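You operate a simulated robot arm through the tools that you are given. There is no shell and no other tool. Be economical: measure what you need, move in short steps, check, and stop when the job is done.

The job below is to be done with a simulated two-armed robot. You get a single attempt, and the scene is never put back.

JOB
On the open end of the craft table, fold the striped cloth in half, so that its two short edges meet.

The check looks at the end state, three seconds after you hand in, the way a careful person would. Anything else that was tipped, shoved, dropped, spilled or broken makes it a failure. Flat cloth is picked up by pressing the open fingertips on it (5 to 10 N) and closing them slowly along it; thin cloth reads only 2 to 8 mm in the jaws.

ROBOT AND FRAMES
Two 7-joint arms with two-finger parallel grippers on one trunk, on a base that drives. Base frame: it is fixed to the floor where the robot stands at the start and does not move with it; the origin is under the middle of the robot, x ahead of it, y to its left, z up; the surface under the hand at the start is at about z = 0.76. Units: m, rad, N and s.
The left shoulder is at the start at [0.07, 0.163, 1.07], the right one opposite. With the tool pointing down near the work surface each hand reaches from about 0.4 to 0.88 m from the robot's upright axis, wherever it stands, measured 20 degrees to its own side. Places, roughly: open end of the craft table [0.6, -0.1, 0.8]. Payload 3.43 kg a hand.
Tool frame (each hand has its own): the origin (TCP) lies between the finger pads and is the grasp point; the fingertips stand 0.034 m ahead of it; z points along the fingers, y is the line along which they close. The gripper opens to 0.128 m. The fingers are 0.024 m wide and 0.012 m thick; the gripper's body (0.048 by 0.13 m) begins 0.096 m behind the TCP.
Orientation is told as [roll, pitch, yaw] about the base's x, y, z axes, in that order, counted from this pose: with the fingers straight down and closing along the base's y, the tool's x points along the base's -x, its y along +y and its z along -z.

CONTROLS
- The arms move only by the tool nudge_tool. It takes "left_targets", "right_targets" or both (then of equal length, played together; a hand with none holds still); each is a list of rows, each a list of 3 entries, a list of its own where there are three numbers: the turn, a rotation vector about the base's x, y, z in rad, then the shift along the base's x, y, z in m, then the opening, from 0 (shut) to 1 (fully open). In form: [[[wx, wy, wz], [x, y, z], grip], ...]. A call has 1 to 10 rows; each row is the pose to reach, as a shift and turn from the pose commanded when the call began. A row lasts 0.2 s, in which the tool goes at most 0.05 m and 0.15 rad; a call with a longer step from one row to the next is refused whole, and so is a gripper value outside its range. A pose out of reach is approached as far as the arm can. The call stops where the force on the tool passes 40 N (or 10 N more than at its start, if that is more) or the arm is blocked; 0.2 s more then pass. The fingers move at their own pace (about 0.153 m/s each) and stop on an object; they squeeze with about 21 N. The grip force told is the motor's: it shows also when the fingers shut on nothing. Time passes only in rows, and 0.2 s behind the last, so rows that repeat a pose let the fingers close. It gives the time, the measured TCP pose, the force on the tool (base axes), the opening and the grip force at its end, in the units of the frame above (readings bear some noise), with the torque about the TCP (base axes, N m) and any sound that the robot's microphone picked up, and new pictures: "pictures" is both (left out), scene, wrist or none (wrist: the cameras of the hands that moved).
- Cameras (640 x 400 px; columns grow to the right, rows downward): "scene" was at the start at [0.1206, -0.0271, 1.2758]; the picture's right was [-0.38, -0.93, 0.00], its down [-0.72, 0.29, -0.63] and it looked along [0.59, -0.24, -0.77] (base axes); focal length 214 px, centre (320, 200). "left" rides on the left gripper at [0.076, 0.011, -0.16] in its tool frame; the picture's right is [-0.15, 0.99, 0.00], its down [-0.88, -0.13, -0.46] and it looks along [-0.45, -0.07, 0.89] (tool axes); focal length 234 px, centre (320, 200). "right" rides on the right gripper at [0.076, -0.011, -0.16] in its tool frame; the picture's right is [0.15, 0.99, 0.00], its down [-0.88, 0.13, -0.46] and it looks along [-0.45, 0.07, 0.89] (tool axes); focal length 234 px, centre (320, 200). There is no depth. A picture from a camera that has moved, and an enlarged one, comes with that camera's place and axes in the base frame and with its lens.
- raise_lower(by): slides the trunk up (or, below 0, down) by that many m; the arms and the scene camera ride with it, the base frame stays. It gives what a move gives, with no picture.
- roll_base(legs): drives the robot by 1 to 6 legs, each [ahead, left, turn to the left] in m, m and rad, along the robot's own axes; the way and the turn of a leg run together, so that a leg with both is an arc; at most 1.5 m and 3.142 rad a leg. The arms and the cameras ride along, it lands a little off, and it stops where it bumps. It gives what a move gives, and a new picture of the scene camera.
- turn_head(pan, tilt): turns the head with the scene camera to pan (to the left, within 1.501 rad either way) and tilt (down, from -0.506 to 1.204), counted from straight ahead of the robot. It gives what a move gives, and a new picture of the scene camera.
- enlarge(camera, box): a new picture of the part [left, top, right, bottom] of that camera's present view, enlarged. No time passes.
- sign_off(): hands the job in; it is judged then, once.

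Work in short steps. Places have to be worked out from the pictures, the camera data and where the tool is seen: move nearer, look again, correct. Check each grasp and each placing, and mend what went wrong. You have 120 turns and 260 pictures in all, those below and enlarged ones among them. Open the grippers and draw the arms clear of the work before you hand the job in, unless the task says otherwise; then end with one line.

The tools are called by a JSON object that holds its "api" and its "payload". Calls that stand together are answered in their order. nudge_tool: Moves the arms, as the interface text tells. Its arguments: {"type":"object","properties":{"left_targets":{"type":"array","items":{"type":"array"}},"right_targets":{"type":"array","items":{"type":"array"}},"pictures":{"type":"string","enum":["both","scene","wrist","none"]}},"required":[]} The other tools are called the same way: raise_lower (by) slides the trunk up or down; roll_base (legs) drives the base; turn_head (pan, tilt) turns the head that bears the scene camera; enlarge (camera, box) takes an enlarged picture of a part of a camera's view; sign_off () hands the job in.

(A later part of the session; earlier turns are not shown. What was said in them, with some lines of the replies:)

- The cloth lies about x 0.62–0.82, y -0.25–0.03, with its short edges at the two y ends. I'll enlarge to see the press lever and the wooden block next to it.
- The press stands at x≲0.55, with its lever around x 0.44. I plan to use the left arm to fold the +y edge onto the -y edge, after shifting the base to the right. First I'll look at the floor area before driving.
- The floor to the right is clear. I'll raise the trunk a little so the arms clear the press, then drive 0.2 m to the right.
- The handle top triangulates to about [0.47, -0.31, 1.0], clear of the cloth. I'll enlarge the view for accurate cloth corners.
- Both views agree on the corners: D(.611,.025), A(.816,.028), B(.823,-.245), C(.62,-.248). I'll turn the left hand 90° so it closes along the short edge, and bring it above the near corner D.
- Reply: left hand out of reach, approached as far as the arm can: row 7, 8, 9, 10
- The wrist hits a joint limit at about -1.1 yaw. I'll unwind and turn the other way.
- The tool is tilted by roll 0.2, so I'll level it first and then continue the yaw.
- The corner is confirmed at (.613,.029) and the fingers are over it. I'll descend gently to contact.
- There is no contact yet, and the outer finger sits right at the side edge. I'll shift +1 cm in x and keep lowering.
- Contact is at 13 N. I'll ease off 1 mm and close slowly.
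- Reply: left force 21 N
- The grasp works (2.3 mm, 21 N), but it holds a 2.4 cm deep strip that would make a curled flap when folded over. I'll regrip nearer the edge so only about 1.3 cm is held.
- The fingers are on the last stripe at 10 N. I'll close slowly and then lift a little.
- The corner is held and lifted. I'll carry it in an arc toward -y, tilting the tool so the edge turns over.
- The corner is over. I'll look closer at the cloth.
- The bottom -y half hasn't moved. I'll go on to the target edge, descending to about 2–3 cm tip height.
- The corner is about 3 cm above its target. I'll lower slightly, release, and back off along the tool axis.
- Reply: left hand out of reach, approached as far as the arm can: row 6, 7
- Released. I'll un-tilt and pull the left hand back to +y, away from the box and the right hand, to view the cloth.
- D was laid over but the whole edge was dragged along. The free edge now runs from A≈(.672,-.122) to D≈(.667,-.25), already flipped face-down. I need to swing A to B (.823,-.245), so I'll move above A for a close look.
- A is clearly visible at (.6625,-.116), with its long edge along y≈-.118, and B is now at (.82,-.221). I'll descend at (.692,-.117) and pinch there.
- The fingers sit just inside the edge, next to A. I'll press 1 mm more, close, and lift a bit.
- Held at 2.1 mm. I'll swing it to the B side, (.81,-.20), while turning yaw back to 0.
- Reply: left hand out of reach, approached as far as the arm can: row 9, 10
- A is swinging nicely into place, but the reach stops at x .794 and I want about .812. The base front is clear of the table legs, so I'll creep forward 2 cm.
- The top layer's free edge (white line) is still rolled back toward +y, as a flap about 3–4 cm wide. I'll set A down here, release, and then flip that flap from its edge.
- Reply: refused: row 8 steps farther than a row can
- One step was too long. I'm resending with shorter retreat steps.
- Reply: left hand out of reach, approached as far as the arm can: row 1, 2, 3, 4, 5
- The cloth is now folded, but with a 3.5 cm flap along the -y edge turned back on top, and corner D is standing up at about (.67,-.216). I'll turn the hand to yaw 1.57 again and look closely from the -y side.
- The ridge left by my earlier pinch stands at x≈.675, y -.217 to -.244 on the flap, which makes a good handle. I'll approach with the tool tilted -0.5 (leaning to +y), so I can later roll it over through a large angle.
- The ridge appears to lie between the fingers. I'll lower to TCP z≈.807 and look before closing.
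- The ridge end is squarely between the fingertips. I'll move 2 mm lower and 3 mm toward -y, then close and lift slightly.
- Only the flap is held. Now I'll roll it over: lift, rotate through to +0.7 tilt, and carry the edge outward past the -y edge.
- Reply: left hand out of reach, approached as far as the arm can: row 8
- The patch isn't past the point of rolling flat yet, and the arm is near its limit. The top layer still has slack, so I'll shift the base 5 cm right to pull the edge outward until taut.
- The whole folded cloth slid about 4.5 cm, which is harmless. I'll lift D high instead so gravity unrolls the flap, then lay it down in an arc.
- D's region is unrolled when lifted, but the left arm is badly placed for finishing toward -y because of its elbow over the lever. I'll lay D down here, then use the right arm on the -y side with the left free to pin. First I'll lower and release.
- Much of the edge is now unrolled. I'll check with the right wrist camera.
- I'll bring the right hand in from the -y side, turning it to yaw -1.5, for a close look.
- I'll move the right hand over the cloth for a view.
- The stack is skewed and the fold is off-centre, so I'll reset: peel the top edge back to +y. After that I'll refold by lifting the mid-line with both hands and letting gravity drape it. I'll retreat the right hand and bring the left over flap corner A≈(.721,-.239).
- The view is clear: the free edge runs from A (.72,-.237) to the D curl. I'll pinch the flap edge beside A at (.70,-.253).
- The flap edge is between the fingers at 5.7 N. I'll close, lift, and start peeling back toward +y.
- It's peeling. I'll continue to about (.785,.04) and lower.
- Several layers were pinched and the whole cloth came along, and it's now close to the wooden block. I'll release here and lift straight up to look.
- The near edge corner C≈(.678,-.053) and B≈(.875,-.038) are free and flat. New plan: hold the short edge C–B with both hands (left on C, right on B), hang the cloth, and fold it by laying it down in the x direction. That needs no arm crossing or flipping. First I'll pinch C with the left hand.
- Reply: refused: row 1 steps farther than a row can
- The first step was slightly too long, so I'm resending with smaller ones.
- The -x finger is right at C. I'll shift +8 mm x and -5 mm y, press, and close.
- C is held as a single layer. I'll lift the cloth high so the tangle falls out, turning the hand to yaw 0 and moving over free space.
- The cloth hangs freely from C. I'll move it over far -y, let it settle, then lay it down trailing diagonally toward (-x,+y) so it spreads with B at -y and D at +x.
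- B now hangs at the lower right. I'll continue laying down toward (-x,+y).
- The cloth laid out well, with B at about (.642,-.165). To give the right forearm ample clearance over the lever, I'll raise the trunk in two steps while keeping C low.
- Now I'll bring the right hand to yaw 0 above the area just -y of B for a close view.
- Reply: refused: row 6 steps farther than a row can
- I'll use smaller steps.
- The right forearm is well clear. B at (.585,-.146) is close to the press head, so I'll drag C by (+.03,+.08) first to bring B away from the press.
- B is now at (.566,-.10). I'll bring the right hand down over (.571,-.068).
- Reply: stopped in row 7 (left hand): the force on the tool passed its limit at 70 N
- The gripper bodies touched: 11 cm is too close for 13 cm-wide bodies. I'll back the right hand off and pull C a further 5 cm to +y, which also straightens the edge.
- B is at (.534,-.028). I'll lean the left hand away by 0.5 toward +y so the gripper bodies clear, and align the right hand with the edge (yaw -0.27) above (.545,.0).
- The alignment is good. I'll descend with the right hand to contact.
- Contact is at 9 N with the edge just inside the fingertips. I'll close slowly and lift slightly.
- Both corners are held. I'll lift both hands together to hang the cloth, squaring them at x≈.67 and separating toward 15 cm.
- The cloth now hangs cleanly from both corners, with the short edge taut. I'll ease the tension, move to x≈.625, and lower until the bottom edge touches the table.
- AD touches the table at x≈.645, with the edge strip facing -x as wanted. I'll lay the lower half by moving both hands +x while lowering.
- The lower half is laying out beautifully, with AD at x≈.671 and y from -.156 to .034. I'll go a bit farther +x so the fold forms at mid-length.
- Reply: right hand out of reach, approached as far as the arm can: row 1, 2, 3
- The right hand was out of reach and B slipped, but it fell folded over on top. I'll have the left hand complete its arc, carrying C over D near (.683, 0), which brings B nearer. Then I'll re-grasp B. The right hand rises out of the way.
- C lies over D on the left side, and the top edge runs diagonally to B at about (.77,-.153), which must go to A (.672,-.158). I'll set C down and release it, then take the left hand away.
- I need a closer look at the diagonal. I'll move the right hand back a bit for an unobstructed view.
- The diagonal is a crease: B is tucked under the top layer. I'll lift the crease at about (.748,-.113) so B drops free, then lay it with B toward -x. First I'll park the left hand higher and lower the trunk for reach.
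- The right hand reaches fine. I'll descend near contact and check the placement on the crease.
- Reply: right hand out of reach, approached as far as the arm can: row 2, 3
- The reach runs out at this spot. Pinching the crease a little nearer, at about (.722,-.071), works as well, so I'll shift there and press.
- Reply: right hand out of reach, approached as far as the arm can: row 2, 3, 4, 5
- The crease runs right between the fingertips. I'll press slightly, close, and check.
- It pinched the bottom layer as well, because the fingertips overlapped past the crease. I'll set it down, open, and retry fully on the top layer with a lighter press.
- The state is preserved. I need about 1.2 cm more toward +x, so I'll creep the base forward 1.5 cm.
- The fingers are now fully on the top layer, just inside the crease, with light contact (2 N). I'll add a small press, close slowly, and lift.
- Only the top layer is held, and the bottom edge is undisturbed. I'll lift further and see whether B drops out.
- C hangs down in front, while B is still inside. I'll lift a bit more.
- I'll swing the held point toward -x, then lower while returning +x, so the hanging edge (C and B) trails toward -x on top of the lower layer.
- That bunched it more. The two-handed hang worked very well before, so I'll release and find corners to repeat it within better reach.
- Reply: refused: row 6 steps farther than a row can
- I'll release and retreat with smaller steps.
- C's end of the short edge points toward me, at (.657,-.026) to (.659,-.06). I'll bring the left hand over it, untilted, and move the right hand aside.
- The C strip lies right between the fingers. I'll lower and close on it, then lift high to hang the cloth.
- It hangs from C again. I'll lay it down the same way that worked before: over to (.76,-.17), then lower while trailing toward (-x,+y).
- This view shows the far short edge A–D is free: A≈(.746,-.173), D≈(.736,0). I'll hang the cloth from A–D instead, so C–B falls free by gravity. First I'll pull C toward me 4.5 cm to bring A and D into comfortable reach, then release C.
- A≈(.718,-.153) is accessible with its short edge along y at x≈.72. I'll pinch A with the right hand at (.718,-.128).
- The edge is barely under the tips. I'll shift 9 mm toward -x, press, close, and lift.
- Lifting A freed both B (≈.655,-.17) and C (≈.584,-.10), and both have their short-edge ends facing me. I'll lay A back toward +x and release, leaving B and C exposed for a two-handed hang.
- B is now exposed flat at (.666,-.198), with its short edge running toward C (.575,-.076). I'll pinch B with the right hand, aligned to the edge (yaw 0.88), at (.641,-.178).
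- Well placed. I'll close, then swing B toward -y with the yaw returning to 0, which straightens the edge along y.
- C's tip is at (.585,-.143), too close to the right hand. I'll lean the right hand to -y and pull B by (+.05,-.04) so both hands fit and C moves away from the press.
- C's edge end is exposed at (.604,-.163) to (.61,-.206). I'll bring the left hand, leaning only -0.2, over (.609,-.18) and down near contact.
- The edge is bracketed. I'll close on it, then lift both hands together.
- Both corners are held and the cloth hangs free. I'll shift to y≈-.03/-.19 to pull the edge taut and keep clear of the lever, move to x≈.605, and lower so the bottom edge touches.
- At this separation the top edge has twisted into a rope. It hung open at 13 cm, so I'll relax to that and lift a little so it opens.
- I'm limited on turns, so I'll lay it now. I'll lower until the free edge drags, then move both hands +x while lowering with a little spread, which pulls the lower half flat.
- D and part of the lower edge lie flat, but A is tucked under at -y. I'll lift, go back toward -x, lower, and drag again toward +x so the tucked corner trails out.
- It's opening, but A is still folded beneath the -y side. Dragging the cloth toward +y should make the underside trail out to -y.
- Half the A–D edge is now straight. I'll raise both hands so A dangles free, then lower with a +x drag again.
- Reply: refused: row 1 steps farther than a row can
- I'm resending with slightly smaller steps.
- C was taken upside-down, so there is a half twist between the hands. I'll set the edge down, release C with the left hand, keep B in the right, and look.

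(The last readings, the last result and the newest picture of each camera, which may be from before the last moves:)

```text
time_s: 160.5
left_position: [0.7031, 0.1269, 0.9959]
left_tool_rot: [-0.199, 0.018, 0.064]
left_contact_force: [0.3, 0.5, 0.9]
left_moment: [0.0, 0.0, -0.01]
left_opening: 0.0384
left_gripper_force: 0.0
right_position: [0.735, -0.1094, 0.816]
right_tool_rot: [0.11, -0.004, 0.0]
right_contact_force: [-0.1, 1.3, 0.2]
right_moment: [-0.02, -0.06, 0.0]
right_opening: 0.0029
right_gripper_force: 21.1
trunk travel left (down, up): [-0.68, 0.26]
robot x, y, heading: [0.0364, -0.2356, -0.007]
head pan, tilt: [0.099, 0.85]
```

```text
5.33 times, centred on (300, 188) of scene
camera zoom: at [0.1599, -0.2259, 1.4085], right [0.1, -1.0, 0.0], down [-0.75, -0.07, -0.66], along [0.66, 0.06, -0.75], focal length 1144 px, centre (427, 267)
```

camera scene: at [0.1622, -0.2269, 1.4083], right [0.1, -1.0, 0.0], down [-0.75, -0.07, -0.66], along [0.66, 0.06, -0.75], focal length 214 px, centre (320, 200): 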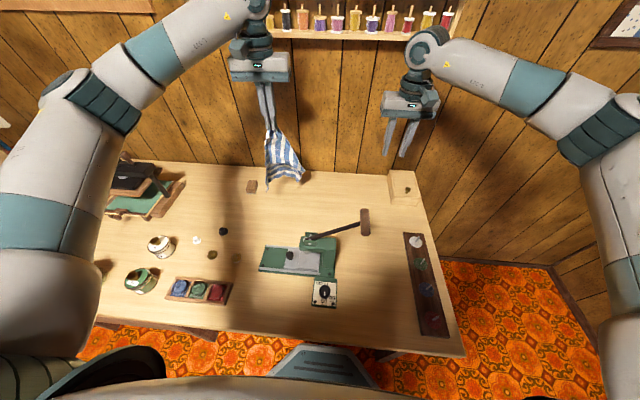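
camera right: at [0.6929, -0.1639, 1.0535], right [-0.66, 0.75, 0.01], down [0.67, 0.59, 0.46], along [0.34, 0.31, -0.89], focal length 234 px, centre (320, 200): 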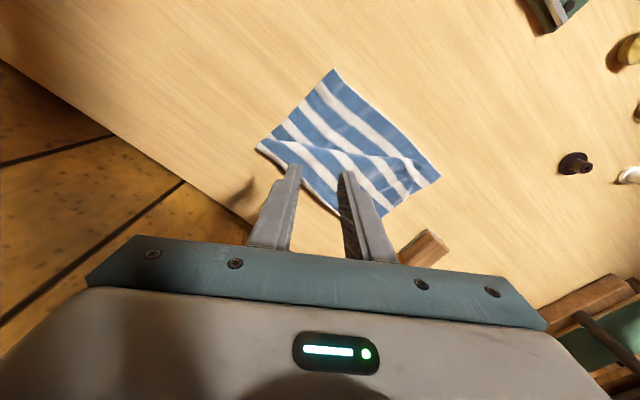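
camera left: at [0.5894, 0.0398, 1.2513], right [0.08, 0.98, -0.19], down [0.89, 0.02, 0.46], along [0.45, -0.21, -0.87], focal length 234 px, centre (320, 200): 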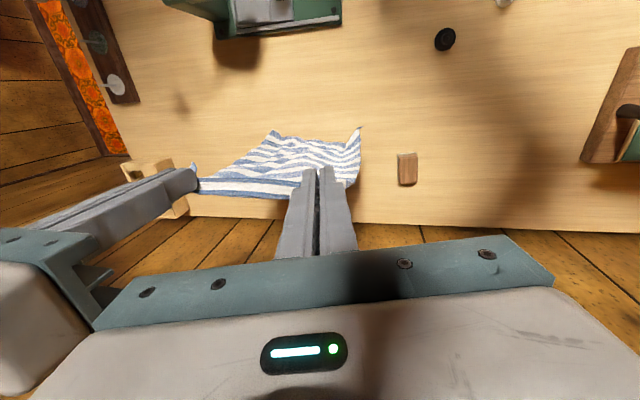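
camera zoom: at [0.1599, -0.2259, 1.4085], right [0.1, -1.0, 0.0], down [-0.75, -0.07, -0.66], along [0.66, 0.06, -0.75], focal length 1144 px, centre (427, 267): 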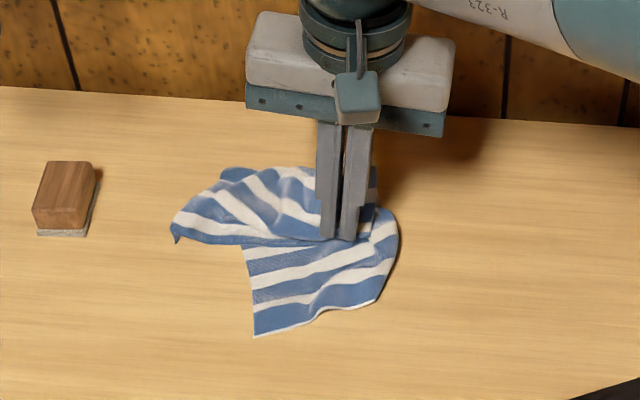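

I'll repeat what worked the first time, mirrored: hang the cloth from B with the right hand, then lay it trailing toward (-x,-y) so C comes to rest exposed on the +y side.

{"api": "nudge_tool", "payload": {"right_targets": [[[0, 0, 0], [0, 0.005, 0.045], 0.0], [[0, 0, 0], [-0.01, 0.01, 0.09], 0.0], [[0, 0, 0], [-0.015, 0.02, 0.135], 0.0], [[0, 0, 0], [-0.02, 0.03, 0.18], 0.0], [[0, 0, 0], [-0.02, 0.04, 0.225], 0.0], [[0, 0, 0], [-0.02, 0.05, 0.265], 0.0], [[0, 0, 0], [-0.02, 0.06, 0.3], 0.0], [[0, 0, 0], [-0.01, 0.065, 0.3], 0.0], [[0, 0, 0], [0.0, 0.07, 0.29], 0.0], [[0, 0, 0], [0.0, 0.07, 0.27], 0.0]], "left_targets": [[[0, 0, 0], [-0.01, 0.015, 0.01], 0.22], [[0, 0, 0], [-0.02, 0.03, 0.02], 0.22], [[0, 0, 0], [-0.03, 0.045, 0.02], 0.22], [[0, 0, 0], [-0.03, 0.06, 0.02], 0.22], [[0, 0, 0], [-0.03, 0.075, 0.02], 0.22], [[0, 0, 0], [-0.03, 0.09, 0.02], 0.22], [[0, 0, 0], [-0.03, 0.1, 0.02], 0.22], [[0, 0, 0], [-0.03, 0.1, 0.02], 0.22], [[0, 0, 0], [-0.03, 0.1, 0.02], 0.22], [[0, 0, 0], [-0.03, 0.1, 0.02], 0.22]], "pictures": "none"}}

{"api": "nudge_tool", "payload": {"right_targets": [[[0, 0, 0], [-0.012, -0.014, -0.027], 0.0], [[0, 0, 0], [-0.024, -0.028, -0.054], 0.0], [[0, 0, 0], [-0.036, -0.042, -0.081], 0.0], [[0, 0, 0], [-0.048, -0.056, -0.108], 0.0], [[0, 0, 0], [-0.06, -0.072, -0.135], 0.0], [[0, 0, 0], [-0.072, -0.09, -0.162], 0.0], [[0, 0, 0], [-0.084, -0.108, -0.189], 0.0], [[0, 0, 0], [-0.095, -0.126, -0.216], 0.0], [[0, 0, 0], [-0.105, -0.145, -0.24], 0.0], [[0, 0, 0], [-0.11, -0.16, -0.262], 0.0]], "pictures": "none"}}

{"api": "enlarge", "payload": {"camera": "right", "box": [240, 40, 560, 240]}}

{"api": "enlarge", "payload": {"camera": "scene", "box": [220, 150, 380, 250]}}

```text
time_s: 162.7
left_position: [0.6755, 0.2253, 1.0147]
left_tool_rot: [-0.198, 0.021, 0.067]
left_contact_force: [0.0, 0.0, 0.7]
left_moment: [-0.01, 0.04, -0.01]
left_opening: 0.0283
left_gripper_force: 0.1
right_position: [0.7383, -0.0433, 1.0853]
right_tool_rot: [0.112, -0.003, 0.0]
right_contact_force: [-0.1, -0.6, -0.1]
right_moment: [0.05, 0.01, 0.02]
right_opening: 0.0027
right_gripper_force: 21.2
trunk travel left (down, up): [-0.68, 0.26]
robot x, y, heading: [0.0295, -0.2395, -0.002]
head pan, tilt: [0.099, 0.85]
```

```text
time_s: 164.9
left_position: [0.6747, 0.2245, 1.0147]
left_tool_rot: [-0.199, 0.021, 0.066]
left_contact_force: [0.4, -0.1, -0.1]
left_moment: [0.02, 0.0, 0.02]
left_opening: 0.028
left_gripper_force: 0.1
right_position: [0.6288, -0.1992, 0.823]
right_tool_rot: [0.11, -0.002, 0.001]
right_contact_force: [0.7, 0.1, 0.6]
right_moment: [0.02, 0.01, 0.03]
right_opening: 0.003
right_gripper_force: 20.5
trunk travel left (down, up): [-0.68, 0.26]
robot x, y, heading: [0.0349, -0.2308, 0.0]
head pan, tilt: [0.099, 0.85]
```

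```text
2.00 times, centred on (400, 140) of right
camera zoom: at [0.5531, -0.2287, 0.9803], right [-0.15, 0.98, 0.11], down [0.88, 0.08, 0.47], along [0.45, 0.16, -0.88], focal length 468 px, centre (160, 320)
```

zoom: 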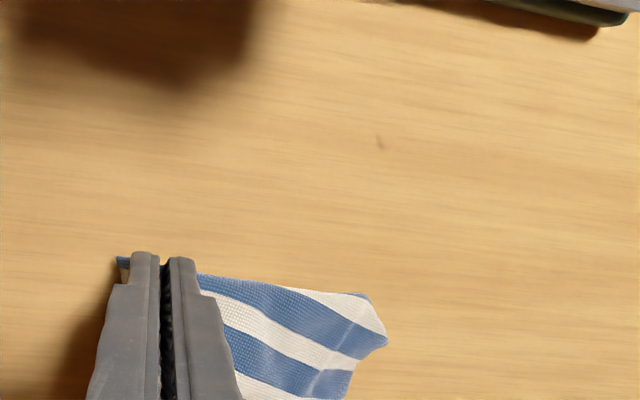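

```text
4.00 times, centred on (300, 200) of scene
camera zoom: at [0.1618, -0.2277, 1.4084], right [0.1, -1.0, 0.0], down [-0.75, -0.07, -0.66], along [0.66, 0.06, -0.75], focal length 858 px, centre (400, 200)
```

zoom: 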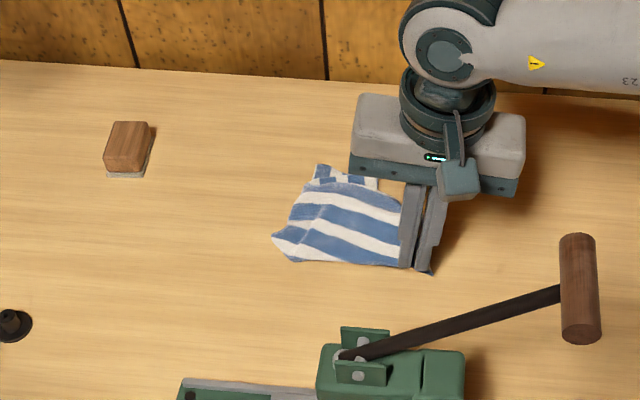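

C's end is at about (.644,-.08), with the edge slightly turned under. I'll lean the right hand away and bring the left down to pinch there at (.64,-.10).

{"api": "nudge_tool", "payload": {"left_targets": [[[0, 0, 0], [-0.005, -0.04, -0.01], 0.2], [[0, 0, 0], [-0.01, -0.08, -0.02], 0.2], [[0, 0, 0], [-0.015, -0.12, -0.035], 0.2], [[0, 0, 0], [-0.02, -0.16, -0.05], 0.2], [[0, 0, 0], [-0.025, -0.2, -0.07], 0.2], [[0, 0, 0], [-0.03, -0.24, -0.09], 0.2], [[0, 0, 0], [-0.033, -0.28, -0.11], 0.2], [[0, 0, 0], [-0.035, -0.31, -0.14], 0.2], [[0, 0, 0], [-0.035, -0.317, -0.18], 0.2], [[0, 0, 0], [-0.035, -0.317, -0.207], 0.2]], "right_targets": [[[0.1, 0, 0], [0, 0, 0.002], 0.0], [[0.2, 0, 0], [0, 0, 0.003], 0.0], [[0.3, 0, 0], [0, 0, 0.004], 0.0], [[0.36, 0, 0], [0, 0, 0.004], 0.0], [[0.36, 0, 0], [0, 0, 0.004], 0.0], [[0.36, 0, 0], [0, 0, 0.004], 0.0], [[0.36, 0, 0], [0, 0, 0.004], 0.0], [[0.36, 0, 0], [0, 0, 0.004], 0.0], [[0.36, 0, 0], [0, 0, 0.004], 0.0], [[0.36, 0, 0], [0, 0, 0.004], 0.0]], "pictures": "none"}}

{"api": "enlarge", "payload": {"camera": "left", "box": [200, 90, 440, 240]}}

```text
time_s: 167.1
left_position: [0.6399, -0.0907, 0.8088]
left_tool_rot: [-0.201, 0.02, 0.064]
left_contact_force: [0.2, -1.0, 0.1]
left_moment: [-0.01, -0.03, -0.01]
left_opening: 0.0257
left_gripper_force: 0.1
right_position: [0.6284, -0.2008, 0.8295]
right_tool_rot: [0.471, -0.003, -0.001]
right_contact_force: [-0.5, 1.1, 0.5]
right_moment: [-0.04, 0.02, -0.02]
right_opening: 0.0027
right_gripper_force: 21.4
trunk travel left (down, up): [-0.68, 0.26]
robot x, y, heading: [0.0314, -0.2365, -0.003]
head pan, tilt: [0.099, 0.85]
```

```text
2.67 times, centred on (320, 165) of left
camera zoom: at [0.5644, -0.051, 0.9649], right [0.08, 0.98, -0.2], down [0.89, 0.02, 0.46], along [0.45, -0.21, -0.87], focal length 624 px, centre (320, 293)
```

zoom: 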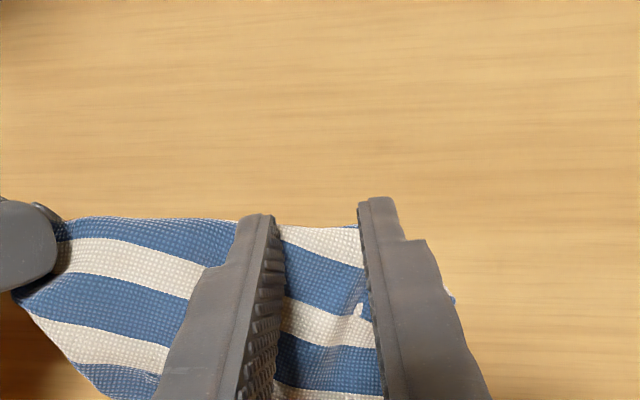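

The fingers are well placed on the edge near C. I'll close and then lift both hands, squaring them.

{"api": "nudge_tool", "payload": {"left_targets": [[[0, 0, 0], [0, 0, -0.008], 0.2], [[0, 0, 0], [0, 0, -0.0125], 0.2], [[0, 0, 0], [0, 0, -0.0125], 0.12], [[0, 0, 0], [0, 0, -0.0125], 0.05], [[0, 0, 0], [0, 0, -0.0125], 0.0], [[0, 0, 0], [0, 0, -0.0125], 0.0], [[0, 0, 0], [0, 0, -0.0125], 0.0], [[0, 0, 0], [0, 0, 0.015], 0.0]], "pictures": "none"}}

{"api": "nudge_tool", "payload": {"left_targets": [[[0, 0, 0], [0, 0.003, 0.035], 0.0], [[0, 0, 0], [-0.003, 0.008, 0.07], 0.0], [[0, 0, 0], [-0.006, 0.012, 0.105], 0.0], [[0, 0, 0], [-0.01, 0.016, 0.14], 0.0], [[0, 0, 0], [-0.015, 0.02, 0.175], 0.0], [[0, 0, 0], [-0.02, 0.024, 0.21], 0.0], [[0, 0, 0], [-0.02, 0.028, 0.24], 0.0], [[0, 0, 0], [-0.02, 0.03, 0.262], 0.0]], "right_targets": [[[0, 0, 0], [0, 0, 0.035], 0.0], [[-0.05, 0, 0], [0, 0, 0.07], 0.0], [[-0.1, 0, 0], [0, 0, 0.105], 0.0], [[-0.15, 0, 0], [0, 0, 0.14], 0.0], [[-0.2, 0, 0], [-0.004, 0.0, 0.175], 0.0], [[-0.25, 0, 0], [-0.008, 0, 0.21], 0.0], [[-0.3, 0, 0], [-0.008, 0, 0.235], 0.0], [[-0.35, 0, 0], [-0.008, 0, 0.253], 0.0]], "pictures": "none"}}

{"api": "enlarge", "payload": {"camera": "scene", "box": [240, 110, 400, 210]}}

{"api": "enlarge", "payload": {"camera": "right", "box": [240, 50, 560, 250]}}

```text
time_s: 168.9
left_position: [0.638, -0.0911, 0.8222]
left_tool_rot: [-0.199, 0.021, 0.067]
left_contact_force: [-0.3, 0.1, 0.1]
left_moment: [0.04, 0.0, -0.02]
left_opening: 0.0021
left_gripper_force: 20.8
right_position: [0.6273, -0.1998, 0.827]
right_tool_rot: [0.472, -0.001, 0.001]
right_contact_force: [0.2, -0.3, -1.0]
right_moment: [0.0, 0.01, 0.0]
right_opening: 0.0032
right_gripper_force: 20.9
trunk travel left (down, up): [-0.68, 0.26]
robot x, y, heading: [0.0347, -0.2363, -0.003]
head pan, tilt: [0.099, 0.85]
```

```text
time_s: 170.7
left_position: [0.6193, -0.0617, 1.0872]
left_tool_rot: [-0.204, 0.02, 0.066]
left_contact_force: [-0.9, -29.7, -0.6]
left_moment: [-0.94, 0.03, -0.34]
left_opening: 0.0021
left_gripper_force: 21.0
right_position: [0.6187, -0.1963, 1.0817]
right_tool_rot: [0.125, -0.003, 0.0]
right_contact_force: [1.8, 27.7, 1.6]
right_moment: [0.96, -0.04, 0.21]
right_opening: 0.0022
right_gripper_force: 20.9
trunk travel left (down, up): [-0.68, 0.26]
robot x, y, heading: [0.0313, -0.2367, -0.001]
head pan, tilt: [0.099, 0.85]
```

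```text
4.00 times, centred on (320, 160) of scene
camera zoom: at [0.161, -0.2266, 1.4084], right [0.1, -1.0, 0.0], down [-0.75, -0.07, -0.66], along [0.66, 0.06, -0.75], focal length 858 px, centre (320, 360)
```

zoom: 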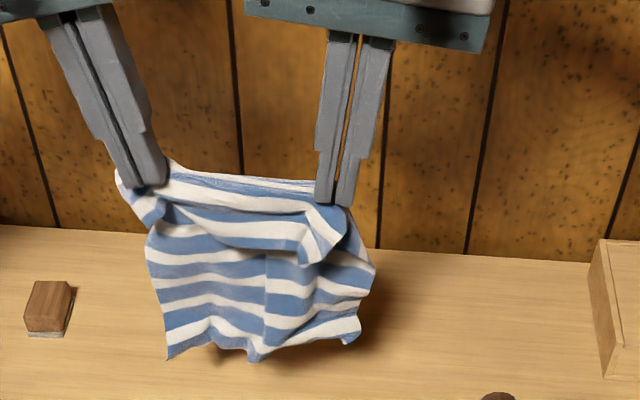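

```text
2.00 times, centred on (400, 150) of right
camera zoom: at [0.5428, -0.2289, 1.2388], right [-0.15, 0.98, 0.12], down [0.88, 0.07, 0.47], along [0.45, 0.18, -0.87], focal length 468 px, centre (160, 300)
```

zoom: 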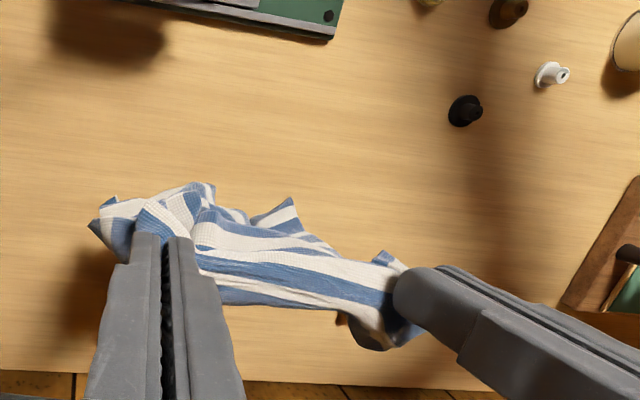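

The cloth hangs fully open with no twist. I'll ease the tension, lower to touch, and lay the lower half by moving +x.

{"api": "nudge_tool", "payload": {"left_targets": [[[0, 0, 0], [0, -0.005, -0.015], 0.0], [[0, 0, 0], [0.005, -0.006, -0.03], 0.0], [[0, 0, 0], [0.02, -0.006, -0.045], 0.0], [[0, 0, 0], [0.037, -0.006, -0.062], 0.0], [[0, 0, 0], [0.054, -0.006, -0.079], 0.0], [[0, 0, 0], [0.071, -0.006, -0.096], 0.0], [[0, 0, 0], [0.088, -0.006, -0.113], 0.0], [[0, 0, 0], [0.105, -0.006, -0.13], 0.0], [[0, 0, 0], [0.12, -0.006, -0.147], 0.0], [[0, 0, 0], [0.126, -0.006, -0.16], 0.0]], "right_targets": [[[0, 0, 0], [0, 0.003, -0.015], 0.0], [[0, 0, 0], [0.005, 0.003, -0.03], 0.0], [[0, 0, 0], [0.02, 0.003, -0.045], 0.0], [[0, 0, 0], [0.037, 0.003, -0.062], 0.0], [[0, 0, 0], [0.054, 0.003, -0.079], 0.0], [[0, 0, 0], [0.071, 0.003, -0.096], 0.0], [[0, 0, 0], [0.088, 0.003, -0.113], 0.0], [[0, 0, 0], [0.105, 0.003, -0.13], 0.0], [[0, 0, 0], [0.12, 0.003, -0.147], 0.0], [[0, 0, 0], [0.126, 0.003, -0.16], 0.0]], "pictures": "none"}}

{"api": "enlarge", "payload": {"camera": "right", "box": [200, 20, 520, 220]}}

{"api": "enlarge", "payload": {"camera": "scene", "box": [240, 130, 400, 230]}}

```text
time_s: 172.9
left_position: [0.7454, -0.0659, 0.9248]
left_tool_rot: [-0.2, 0.02, 0.065]
left_contact_force: [0.4, -11.8, -0.3]
left_moment: [-0.42, 0.0, -0.16]
left_opening: 0.0019
left_gripper_force: 21.0
right_position: [0.7458, -0.1985, 0.9192]
right_tool_rot: [0.123, -0.003, 0.001]
right_contact_force: [0.3, 12.1, 0.8]
right_moment: [0.39, 0.01, 0.11]
right_opening: 0.0018
right_gripper_force: 21.0
trunk travel left (down, up): [-0.68, 0.26]
robot x, y, heading: [0.0322, -0.24, -0.001]
head pan, tilt: [0.099, 0.85]
```

```text
2.00 times, centred on (360, 120) of right
camera zoom: at [0.6695, -0.2288, 1.0772], right [-0.15, 0.98, 0.12], down [0.88, 0.07, 0.47], along [0.45, 0.17, -0.87], focal length 468 px, centre (240, 360)
```

zoom: 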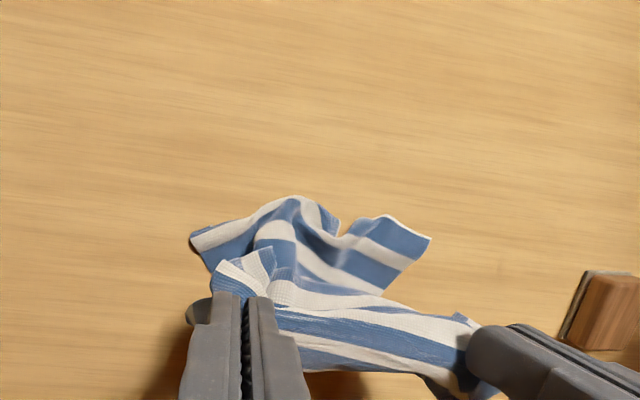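

```text
4.00 times, centred on (320, 180) of scene
camera zoom: at [0.162, -0.2271, 1.4084], right [0.1, -1.0, 0.0], down [-0.75, -0.07, -0.66], along [0.66, 0.06, -0.75], focal length 858 px, centre (320, 280)
```

zoom: 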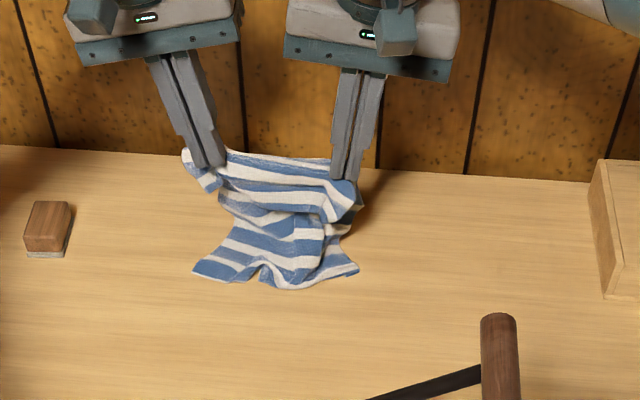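

The lower half dragged along instead of laying flat. I'll lift, go back, lower so more cloth rests on the table, then drag forward again, as that opened it well before.

{"api": "nudge_tool", "payload": {"left_targets": [[[0, 0, 0], [-0.03, 0, 0.037], 0.0], [[0, 0, 0], [-0.06, 0, 0.075], 0.0], [[0, 0, 0], [-0.09, 0, 0.112], 0.0], [[0, 0, 0], [-0.12, 0, 0.15], 0.0], [[0, 0, 0], [-0.145, 0, 0.18], 0.0], [[0, 0, 0], [-0.15, 0, 0.18], 0.0], [[0, 0, 0], [-0.15, 0, 0.14], 0.0], [[0, 0, 0], [-0.14, 0, 0.1], 0.0], [[0, 0, 0], [-0.12, 0, 0.065], 0.0], [[0, 0, 0], [-0.1, 0, 0.04], 0.0]], "right_targets": [[[0, 0, 0], [-0.03, 0, 0.037], 0.0], [[0, 0, 0], [-0.06, 0, 0.075], 0.0], [[0, 0, 0], [-0.09, 0, 0.112], 0.0], [[0, 0, 0], [-0.12, 0, 0.15], 0.0], [[0, 0, 0], [-0.145, 0, 0.18], 0.0], [[0, 0, 0], [-0.15, 0, 0.18], 0.0], [[0, 0, 0], [-0.15, 0, 0.14], 0.0], [[0, 0, 0], [-0.14, 0, 0.1], 0.0], [[0, 0, 0], [-0.12, 0, 0.065], 0.0], [[0, 0, 0], [-0.1, 0, 0.04], 0.0]], "pictures": "none"}}

{"api": "nudge_tool", "payload": {"left_targets": [[[0, 0, 0], [0.025, 0, -0.012], 0.0], [[0, 0, 0], [0.05, 0, -0.024], 0.0], [[0, 0, 0], [0.075, 0, -0.036], 0.0], [[0, 0, 0], [0.1, 0, -0.05], 0.0]], "right_targets": [[[0, 0, 0], [0.025, 0, -0.012], 0.0], [[0, 0, 0], [0.05, 0, -0.024], 0.0], [[0, 0, 0], [0.075, 0, -0.036], 0.0], [[0, 0, 0], [0.1, 0, -0.05], 0.0]], "pictures": "none"}}

{"api": "enlarge", "payload": {"camera": "right", "box": [200, 20, 520, 220]}}

```text
time_s: 175.1
left_position: [0.6475, -0.0655, 0.9637]
left_tool_rot: [-0.201, 0.021, 0.064]
left_contact_force: [-0.4, -9.6, -1.3]
left_moment: [-0.41, 0.08, -0.13]
left_opening: 0.0018
left_gripper_force: 20.8
right_position: [0.6456, -0.1968, 0.9594]
right_tool_rot: [0.121, -0.002, 0.001]
right_contact_force: [0.6, 11.2, -0.2]
right_moment: [0.37, -0.04, 0.05]
right_opening: 0.0019
right_gripper_force: 21.6
trunk travel left (down, up): [-0.68, 0.26]
robot x, y, heading: [0.0332, -0.2388, -0.001]
head pan, tilt: [0.099, 0.85]
```

```text
time_s: 176.1
left_position: [0.7476, -0.067, 0.9151]
left_tool_rot: [-0.201, 0.02, 0.064]
left_contact_force: [0.1, -10.8, -0.2]
left_moment: [-0.37, 0.0, -0.11]
left_opening: 0.0019
left_gripper_force: 21.3
right_position: [0.7473, -0.1965, 0.9097]
right_tool_rot: [0.122, -0.001, -0.001]
right_contact_force: [0.6, 10.7, -0.2]
right_moment: [0.36, 0.0, 0.07]
right_opening: 0.0017
right_gripper_force: 20.9
trunk travel left (down, up): [-0.68, 0.26]
robot x, y, heading: [0.0316, -0.2344, -0.001]
head pan, tilt: [0.099, 0.85]
```

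```text
2.00 times, centred on (360, 120) of right
camera zoom: at [0.6719, -0.2286, 1.0666], right [-0.15, 0.98, 0.12], down [0.88, 0.07, 0.47], along [0.45, 0.17, -0.88], focal length 468 px, centre (240, 360)
```

zoom: 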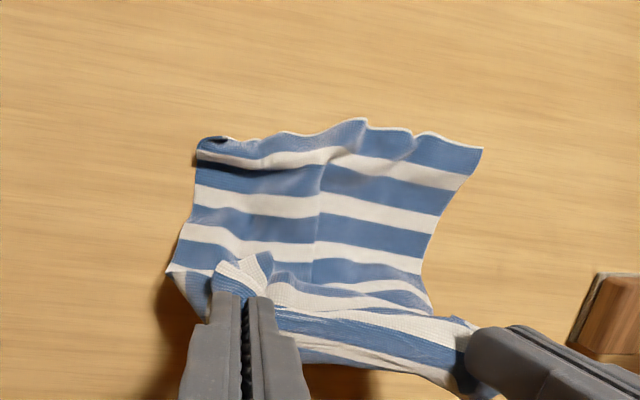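

The lower half now lies flat and fully spread, with A–D at x≈.676. I'll fold back: bring B–C over A–D at x≈.69, set down, and open both hands.

{"api": "nudge_tool", "payload": {"left_targets": [[[0, 0, 0], [-0.01, 0, -0.015], 0.0], [[0, 0, 0], [-0.022, 0, -0.035], 0.0], [[0, 0, 0], [-0.036, 0, -0.055], 0.0], [[0, 0, 0], [-0.05, 0, -0.075], 0.0], [[0, 0, 0], [-0.06, 0, -0.095], 0.0], [[0, 0, 0], [-0.064, 0, -0.108], 0.0], [[0, 0, 0], [-0.064, 0, -0.108], 0.08], [[0, 0, 0], [-0.064, 0, -0.108], 0.25], [[0, 0, 0], [-0.064, 0, -0.108], 0.25], [[0, 0, 0], [-0.064, 0, -0.07], 0.25]], "right_targets": [[[0, 0, 0], [-0.01, 0, -0.015], 0.0], [[0, 0, 0], [-0.022, 0, -0.035], 0.0], [[0, 0, 0], [-0.036, 0, -0.055], 0.0], [[0, 0, 0], [-0.05, 0, -0.075], 0.0], [[0, 0, 0], [-0.06, 0, -0.095], 0.0], [[0, 0, 0], [-0.064, 0, -0.105], 0.0], [[0, 0, 0], [-0.064, 0, -0.105], 0.08], [[0, 0, 0], [-0.064, 0, -0.105], 0.25], [[0, 0, 0], [-0.064, 0, -0.105], 0.25], [[0, 0, 0], [-0.064, 0, -0.07], 0.25]], "pictures": "none"}}

{"api": "nudge_tool", "payload": {"left_targets": [[[0, 0, 0], [0, 0.02, 0.04], 0.25], [[0, 0, 0], [0, 0.06, 0.06], 0.25], [[0, 0, 0], [0, 0.1, 0.08], 0.25], [[0, 0, 0], [0, 0.14, 0.1], 0.25], [[0, 0, 0], [0, 0.18, 0.12], 0.25]], "right_targets": [[[0, 0, 0], [0, -0.02, 0.04], 0.25], [[0, 0, 0], [0, -0.05, 0.07], 0.25], [[0, 0, 0], [0, -0.08, 0.1], 0.25], [[0, 0, 0], [0, -0.1, 0.13], 0.25], [[0, 0, 0], [0.01, -0.1, 0.15], 0.25]], "pictures": "none"}}

{"api": "enlarge", "payload": {"camera": "right", "box": [320, 40, 560, 190]}}

{"api": "enlarge", "payload": {"camera": "scene", "box": [250, 150, 370, 225]}}

```text
time_s: 178.3
left_position: [0.6795, -0.0674, 0.8484]
left_tool_rot: [-0.2, 0.02, 0.064]
left_contact_force: [-0.1, 0.8, 0.6]
left_moment: [0.0, -0.02, 0.02]
left_opening: 0.0319
left_gripper_force: 0.0
right_position: [0.6786, -0.198, 0.8412]
right_tool_rot: [0.119, -0.003, 0.0]
right_contact_force: [-0.8, -0.7, -0.1]
right_moment: [-0.01, -0.01, 0.0]
right_opening: 0.032
right_gripper_force: 0.1
trunk travel left (down, up): [-0.68, 0.26]
robot x, y, heading: [0.032, -0.2367, 0.001]
head pan, tilt: [0.099, 0.85]
```

```text
time_s: 179.5
left_position: [0.6771, 0.1158, 0.9635]
left_tool_rot: [-0.203, 0.022, 0.065]
left_contact_force: [-0.1, 0.7, 0.0]
left_moment: [-0.03, 0.0, -0.02]
left_opening: 0.0319
left_gripper_force: 0.0
right_position: [0.6905, -0.2966, 0.9926]
right_tool_rot: [0.119, -0.002, -0.001]
right_contact_force: [0.7, -0.6, -0.1]
right_moment: [0.0, -0.03, -0.02]
right_opening: 0.032
right_gripper_force: 0.1
trunk travel left (down, up): [-0.68, 0.26]
robot x, y, heading: [0.0295, -0.2372, -0.007]
head pan, tilt: [0.099, 0.85]
```

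```text
2.67 times, centred on (440, 115) of right
camera zoom: at [0.6149, -0.3286, 1.1486], right [-0.15, 0.98, 0.12], down [0.88, 0.08, 0.47], along [0.45, 0.17, -0.88], focal length 624 px, centre (0, 427)
```

zoom: 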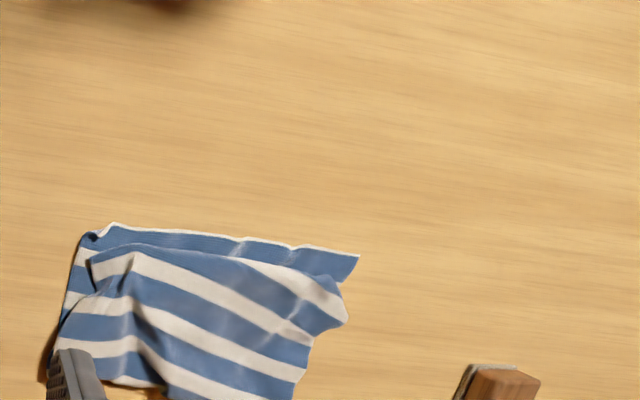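

```text
5.33 times, centred on (310, 188) of scene
camera zoom: at [0.1614, -0.2251, 1.4083], right [0.1, -1.0, 0.0], down [-0.75, -0.07, -0.66], along [0.66, 0.06, -0.75], focal length 1144 px, centre (373, 267)
```

zoom: 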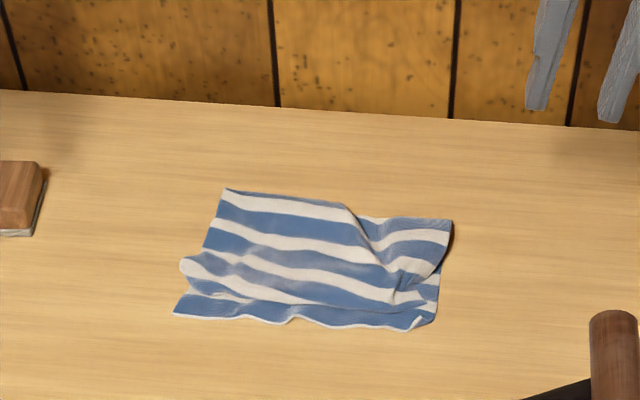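

The cloth is now folded in half. The two short edges lie together with the top one about 1 cm back, and nothing else has been disturbed. I'll draw both arms clear and hand in.

{"api": "nudge_tool", "payload": {"left_targets": [[[0, 0, 0], [-0.01, 0.03, 0.03], 0.3], [[0, 0, 0], [-0.02, 0.06, 0.06], 0.3], [[0, 0, 0], [-0.03, 0.09, 0.09], 0.3]], "right_targets": [[[0, 0, 0], [0, -0.03, 0.03], 0.3], [[0, 0, 0], [0, -0.06, 0.06], 0.3], [[0, 0, 0], [0, -0.1, 0.08], 0.3]], "pictures": "none"}}

{"api": "sign_off", "payload": {}}

```text
time_s: 180.3
left_position: [0.6496, 0.2014, 1.0558]
left_tool_rot: [-0.2, 0.018, 0.064]
left_contact_force: [-0.7, -0.6, 0.7]
left_moment: [0.04, 0.0, 0.01]
left_opening: 0.0383
left_gripper_force: 0.0
right_position: [0.6922, -0.3994, 1.0736]
right_tool_rot: [0.122, -0.002, 0.0]
right_contact_force: [-0.1, -0.3, 0.1]
right_moment: [0.04, -0.01, 0.0]
right_opening: 0.0382
right_gripper_force: 0.1
trunk travel left (down, up): [-0.68, 0.26]
robot x, y, heading: [0.0338, -0.2335, 0.002]
head pan, tilt: [0.099, 0.85]
```

```text
The job is handed in.
```

I folded the striped cloth in half and handed it in: the short edges lie together, with the top one about 1 cm back and slightly wrinkled, one corner of the top edge is turned under, I saw nothing else tipped or moved, and both grippers are open and clear.
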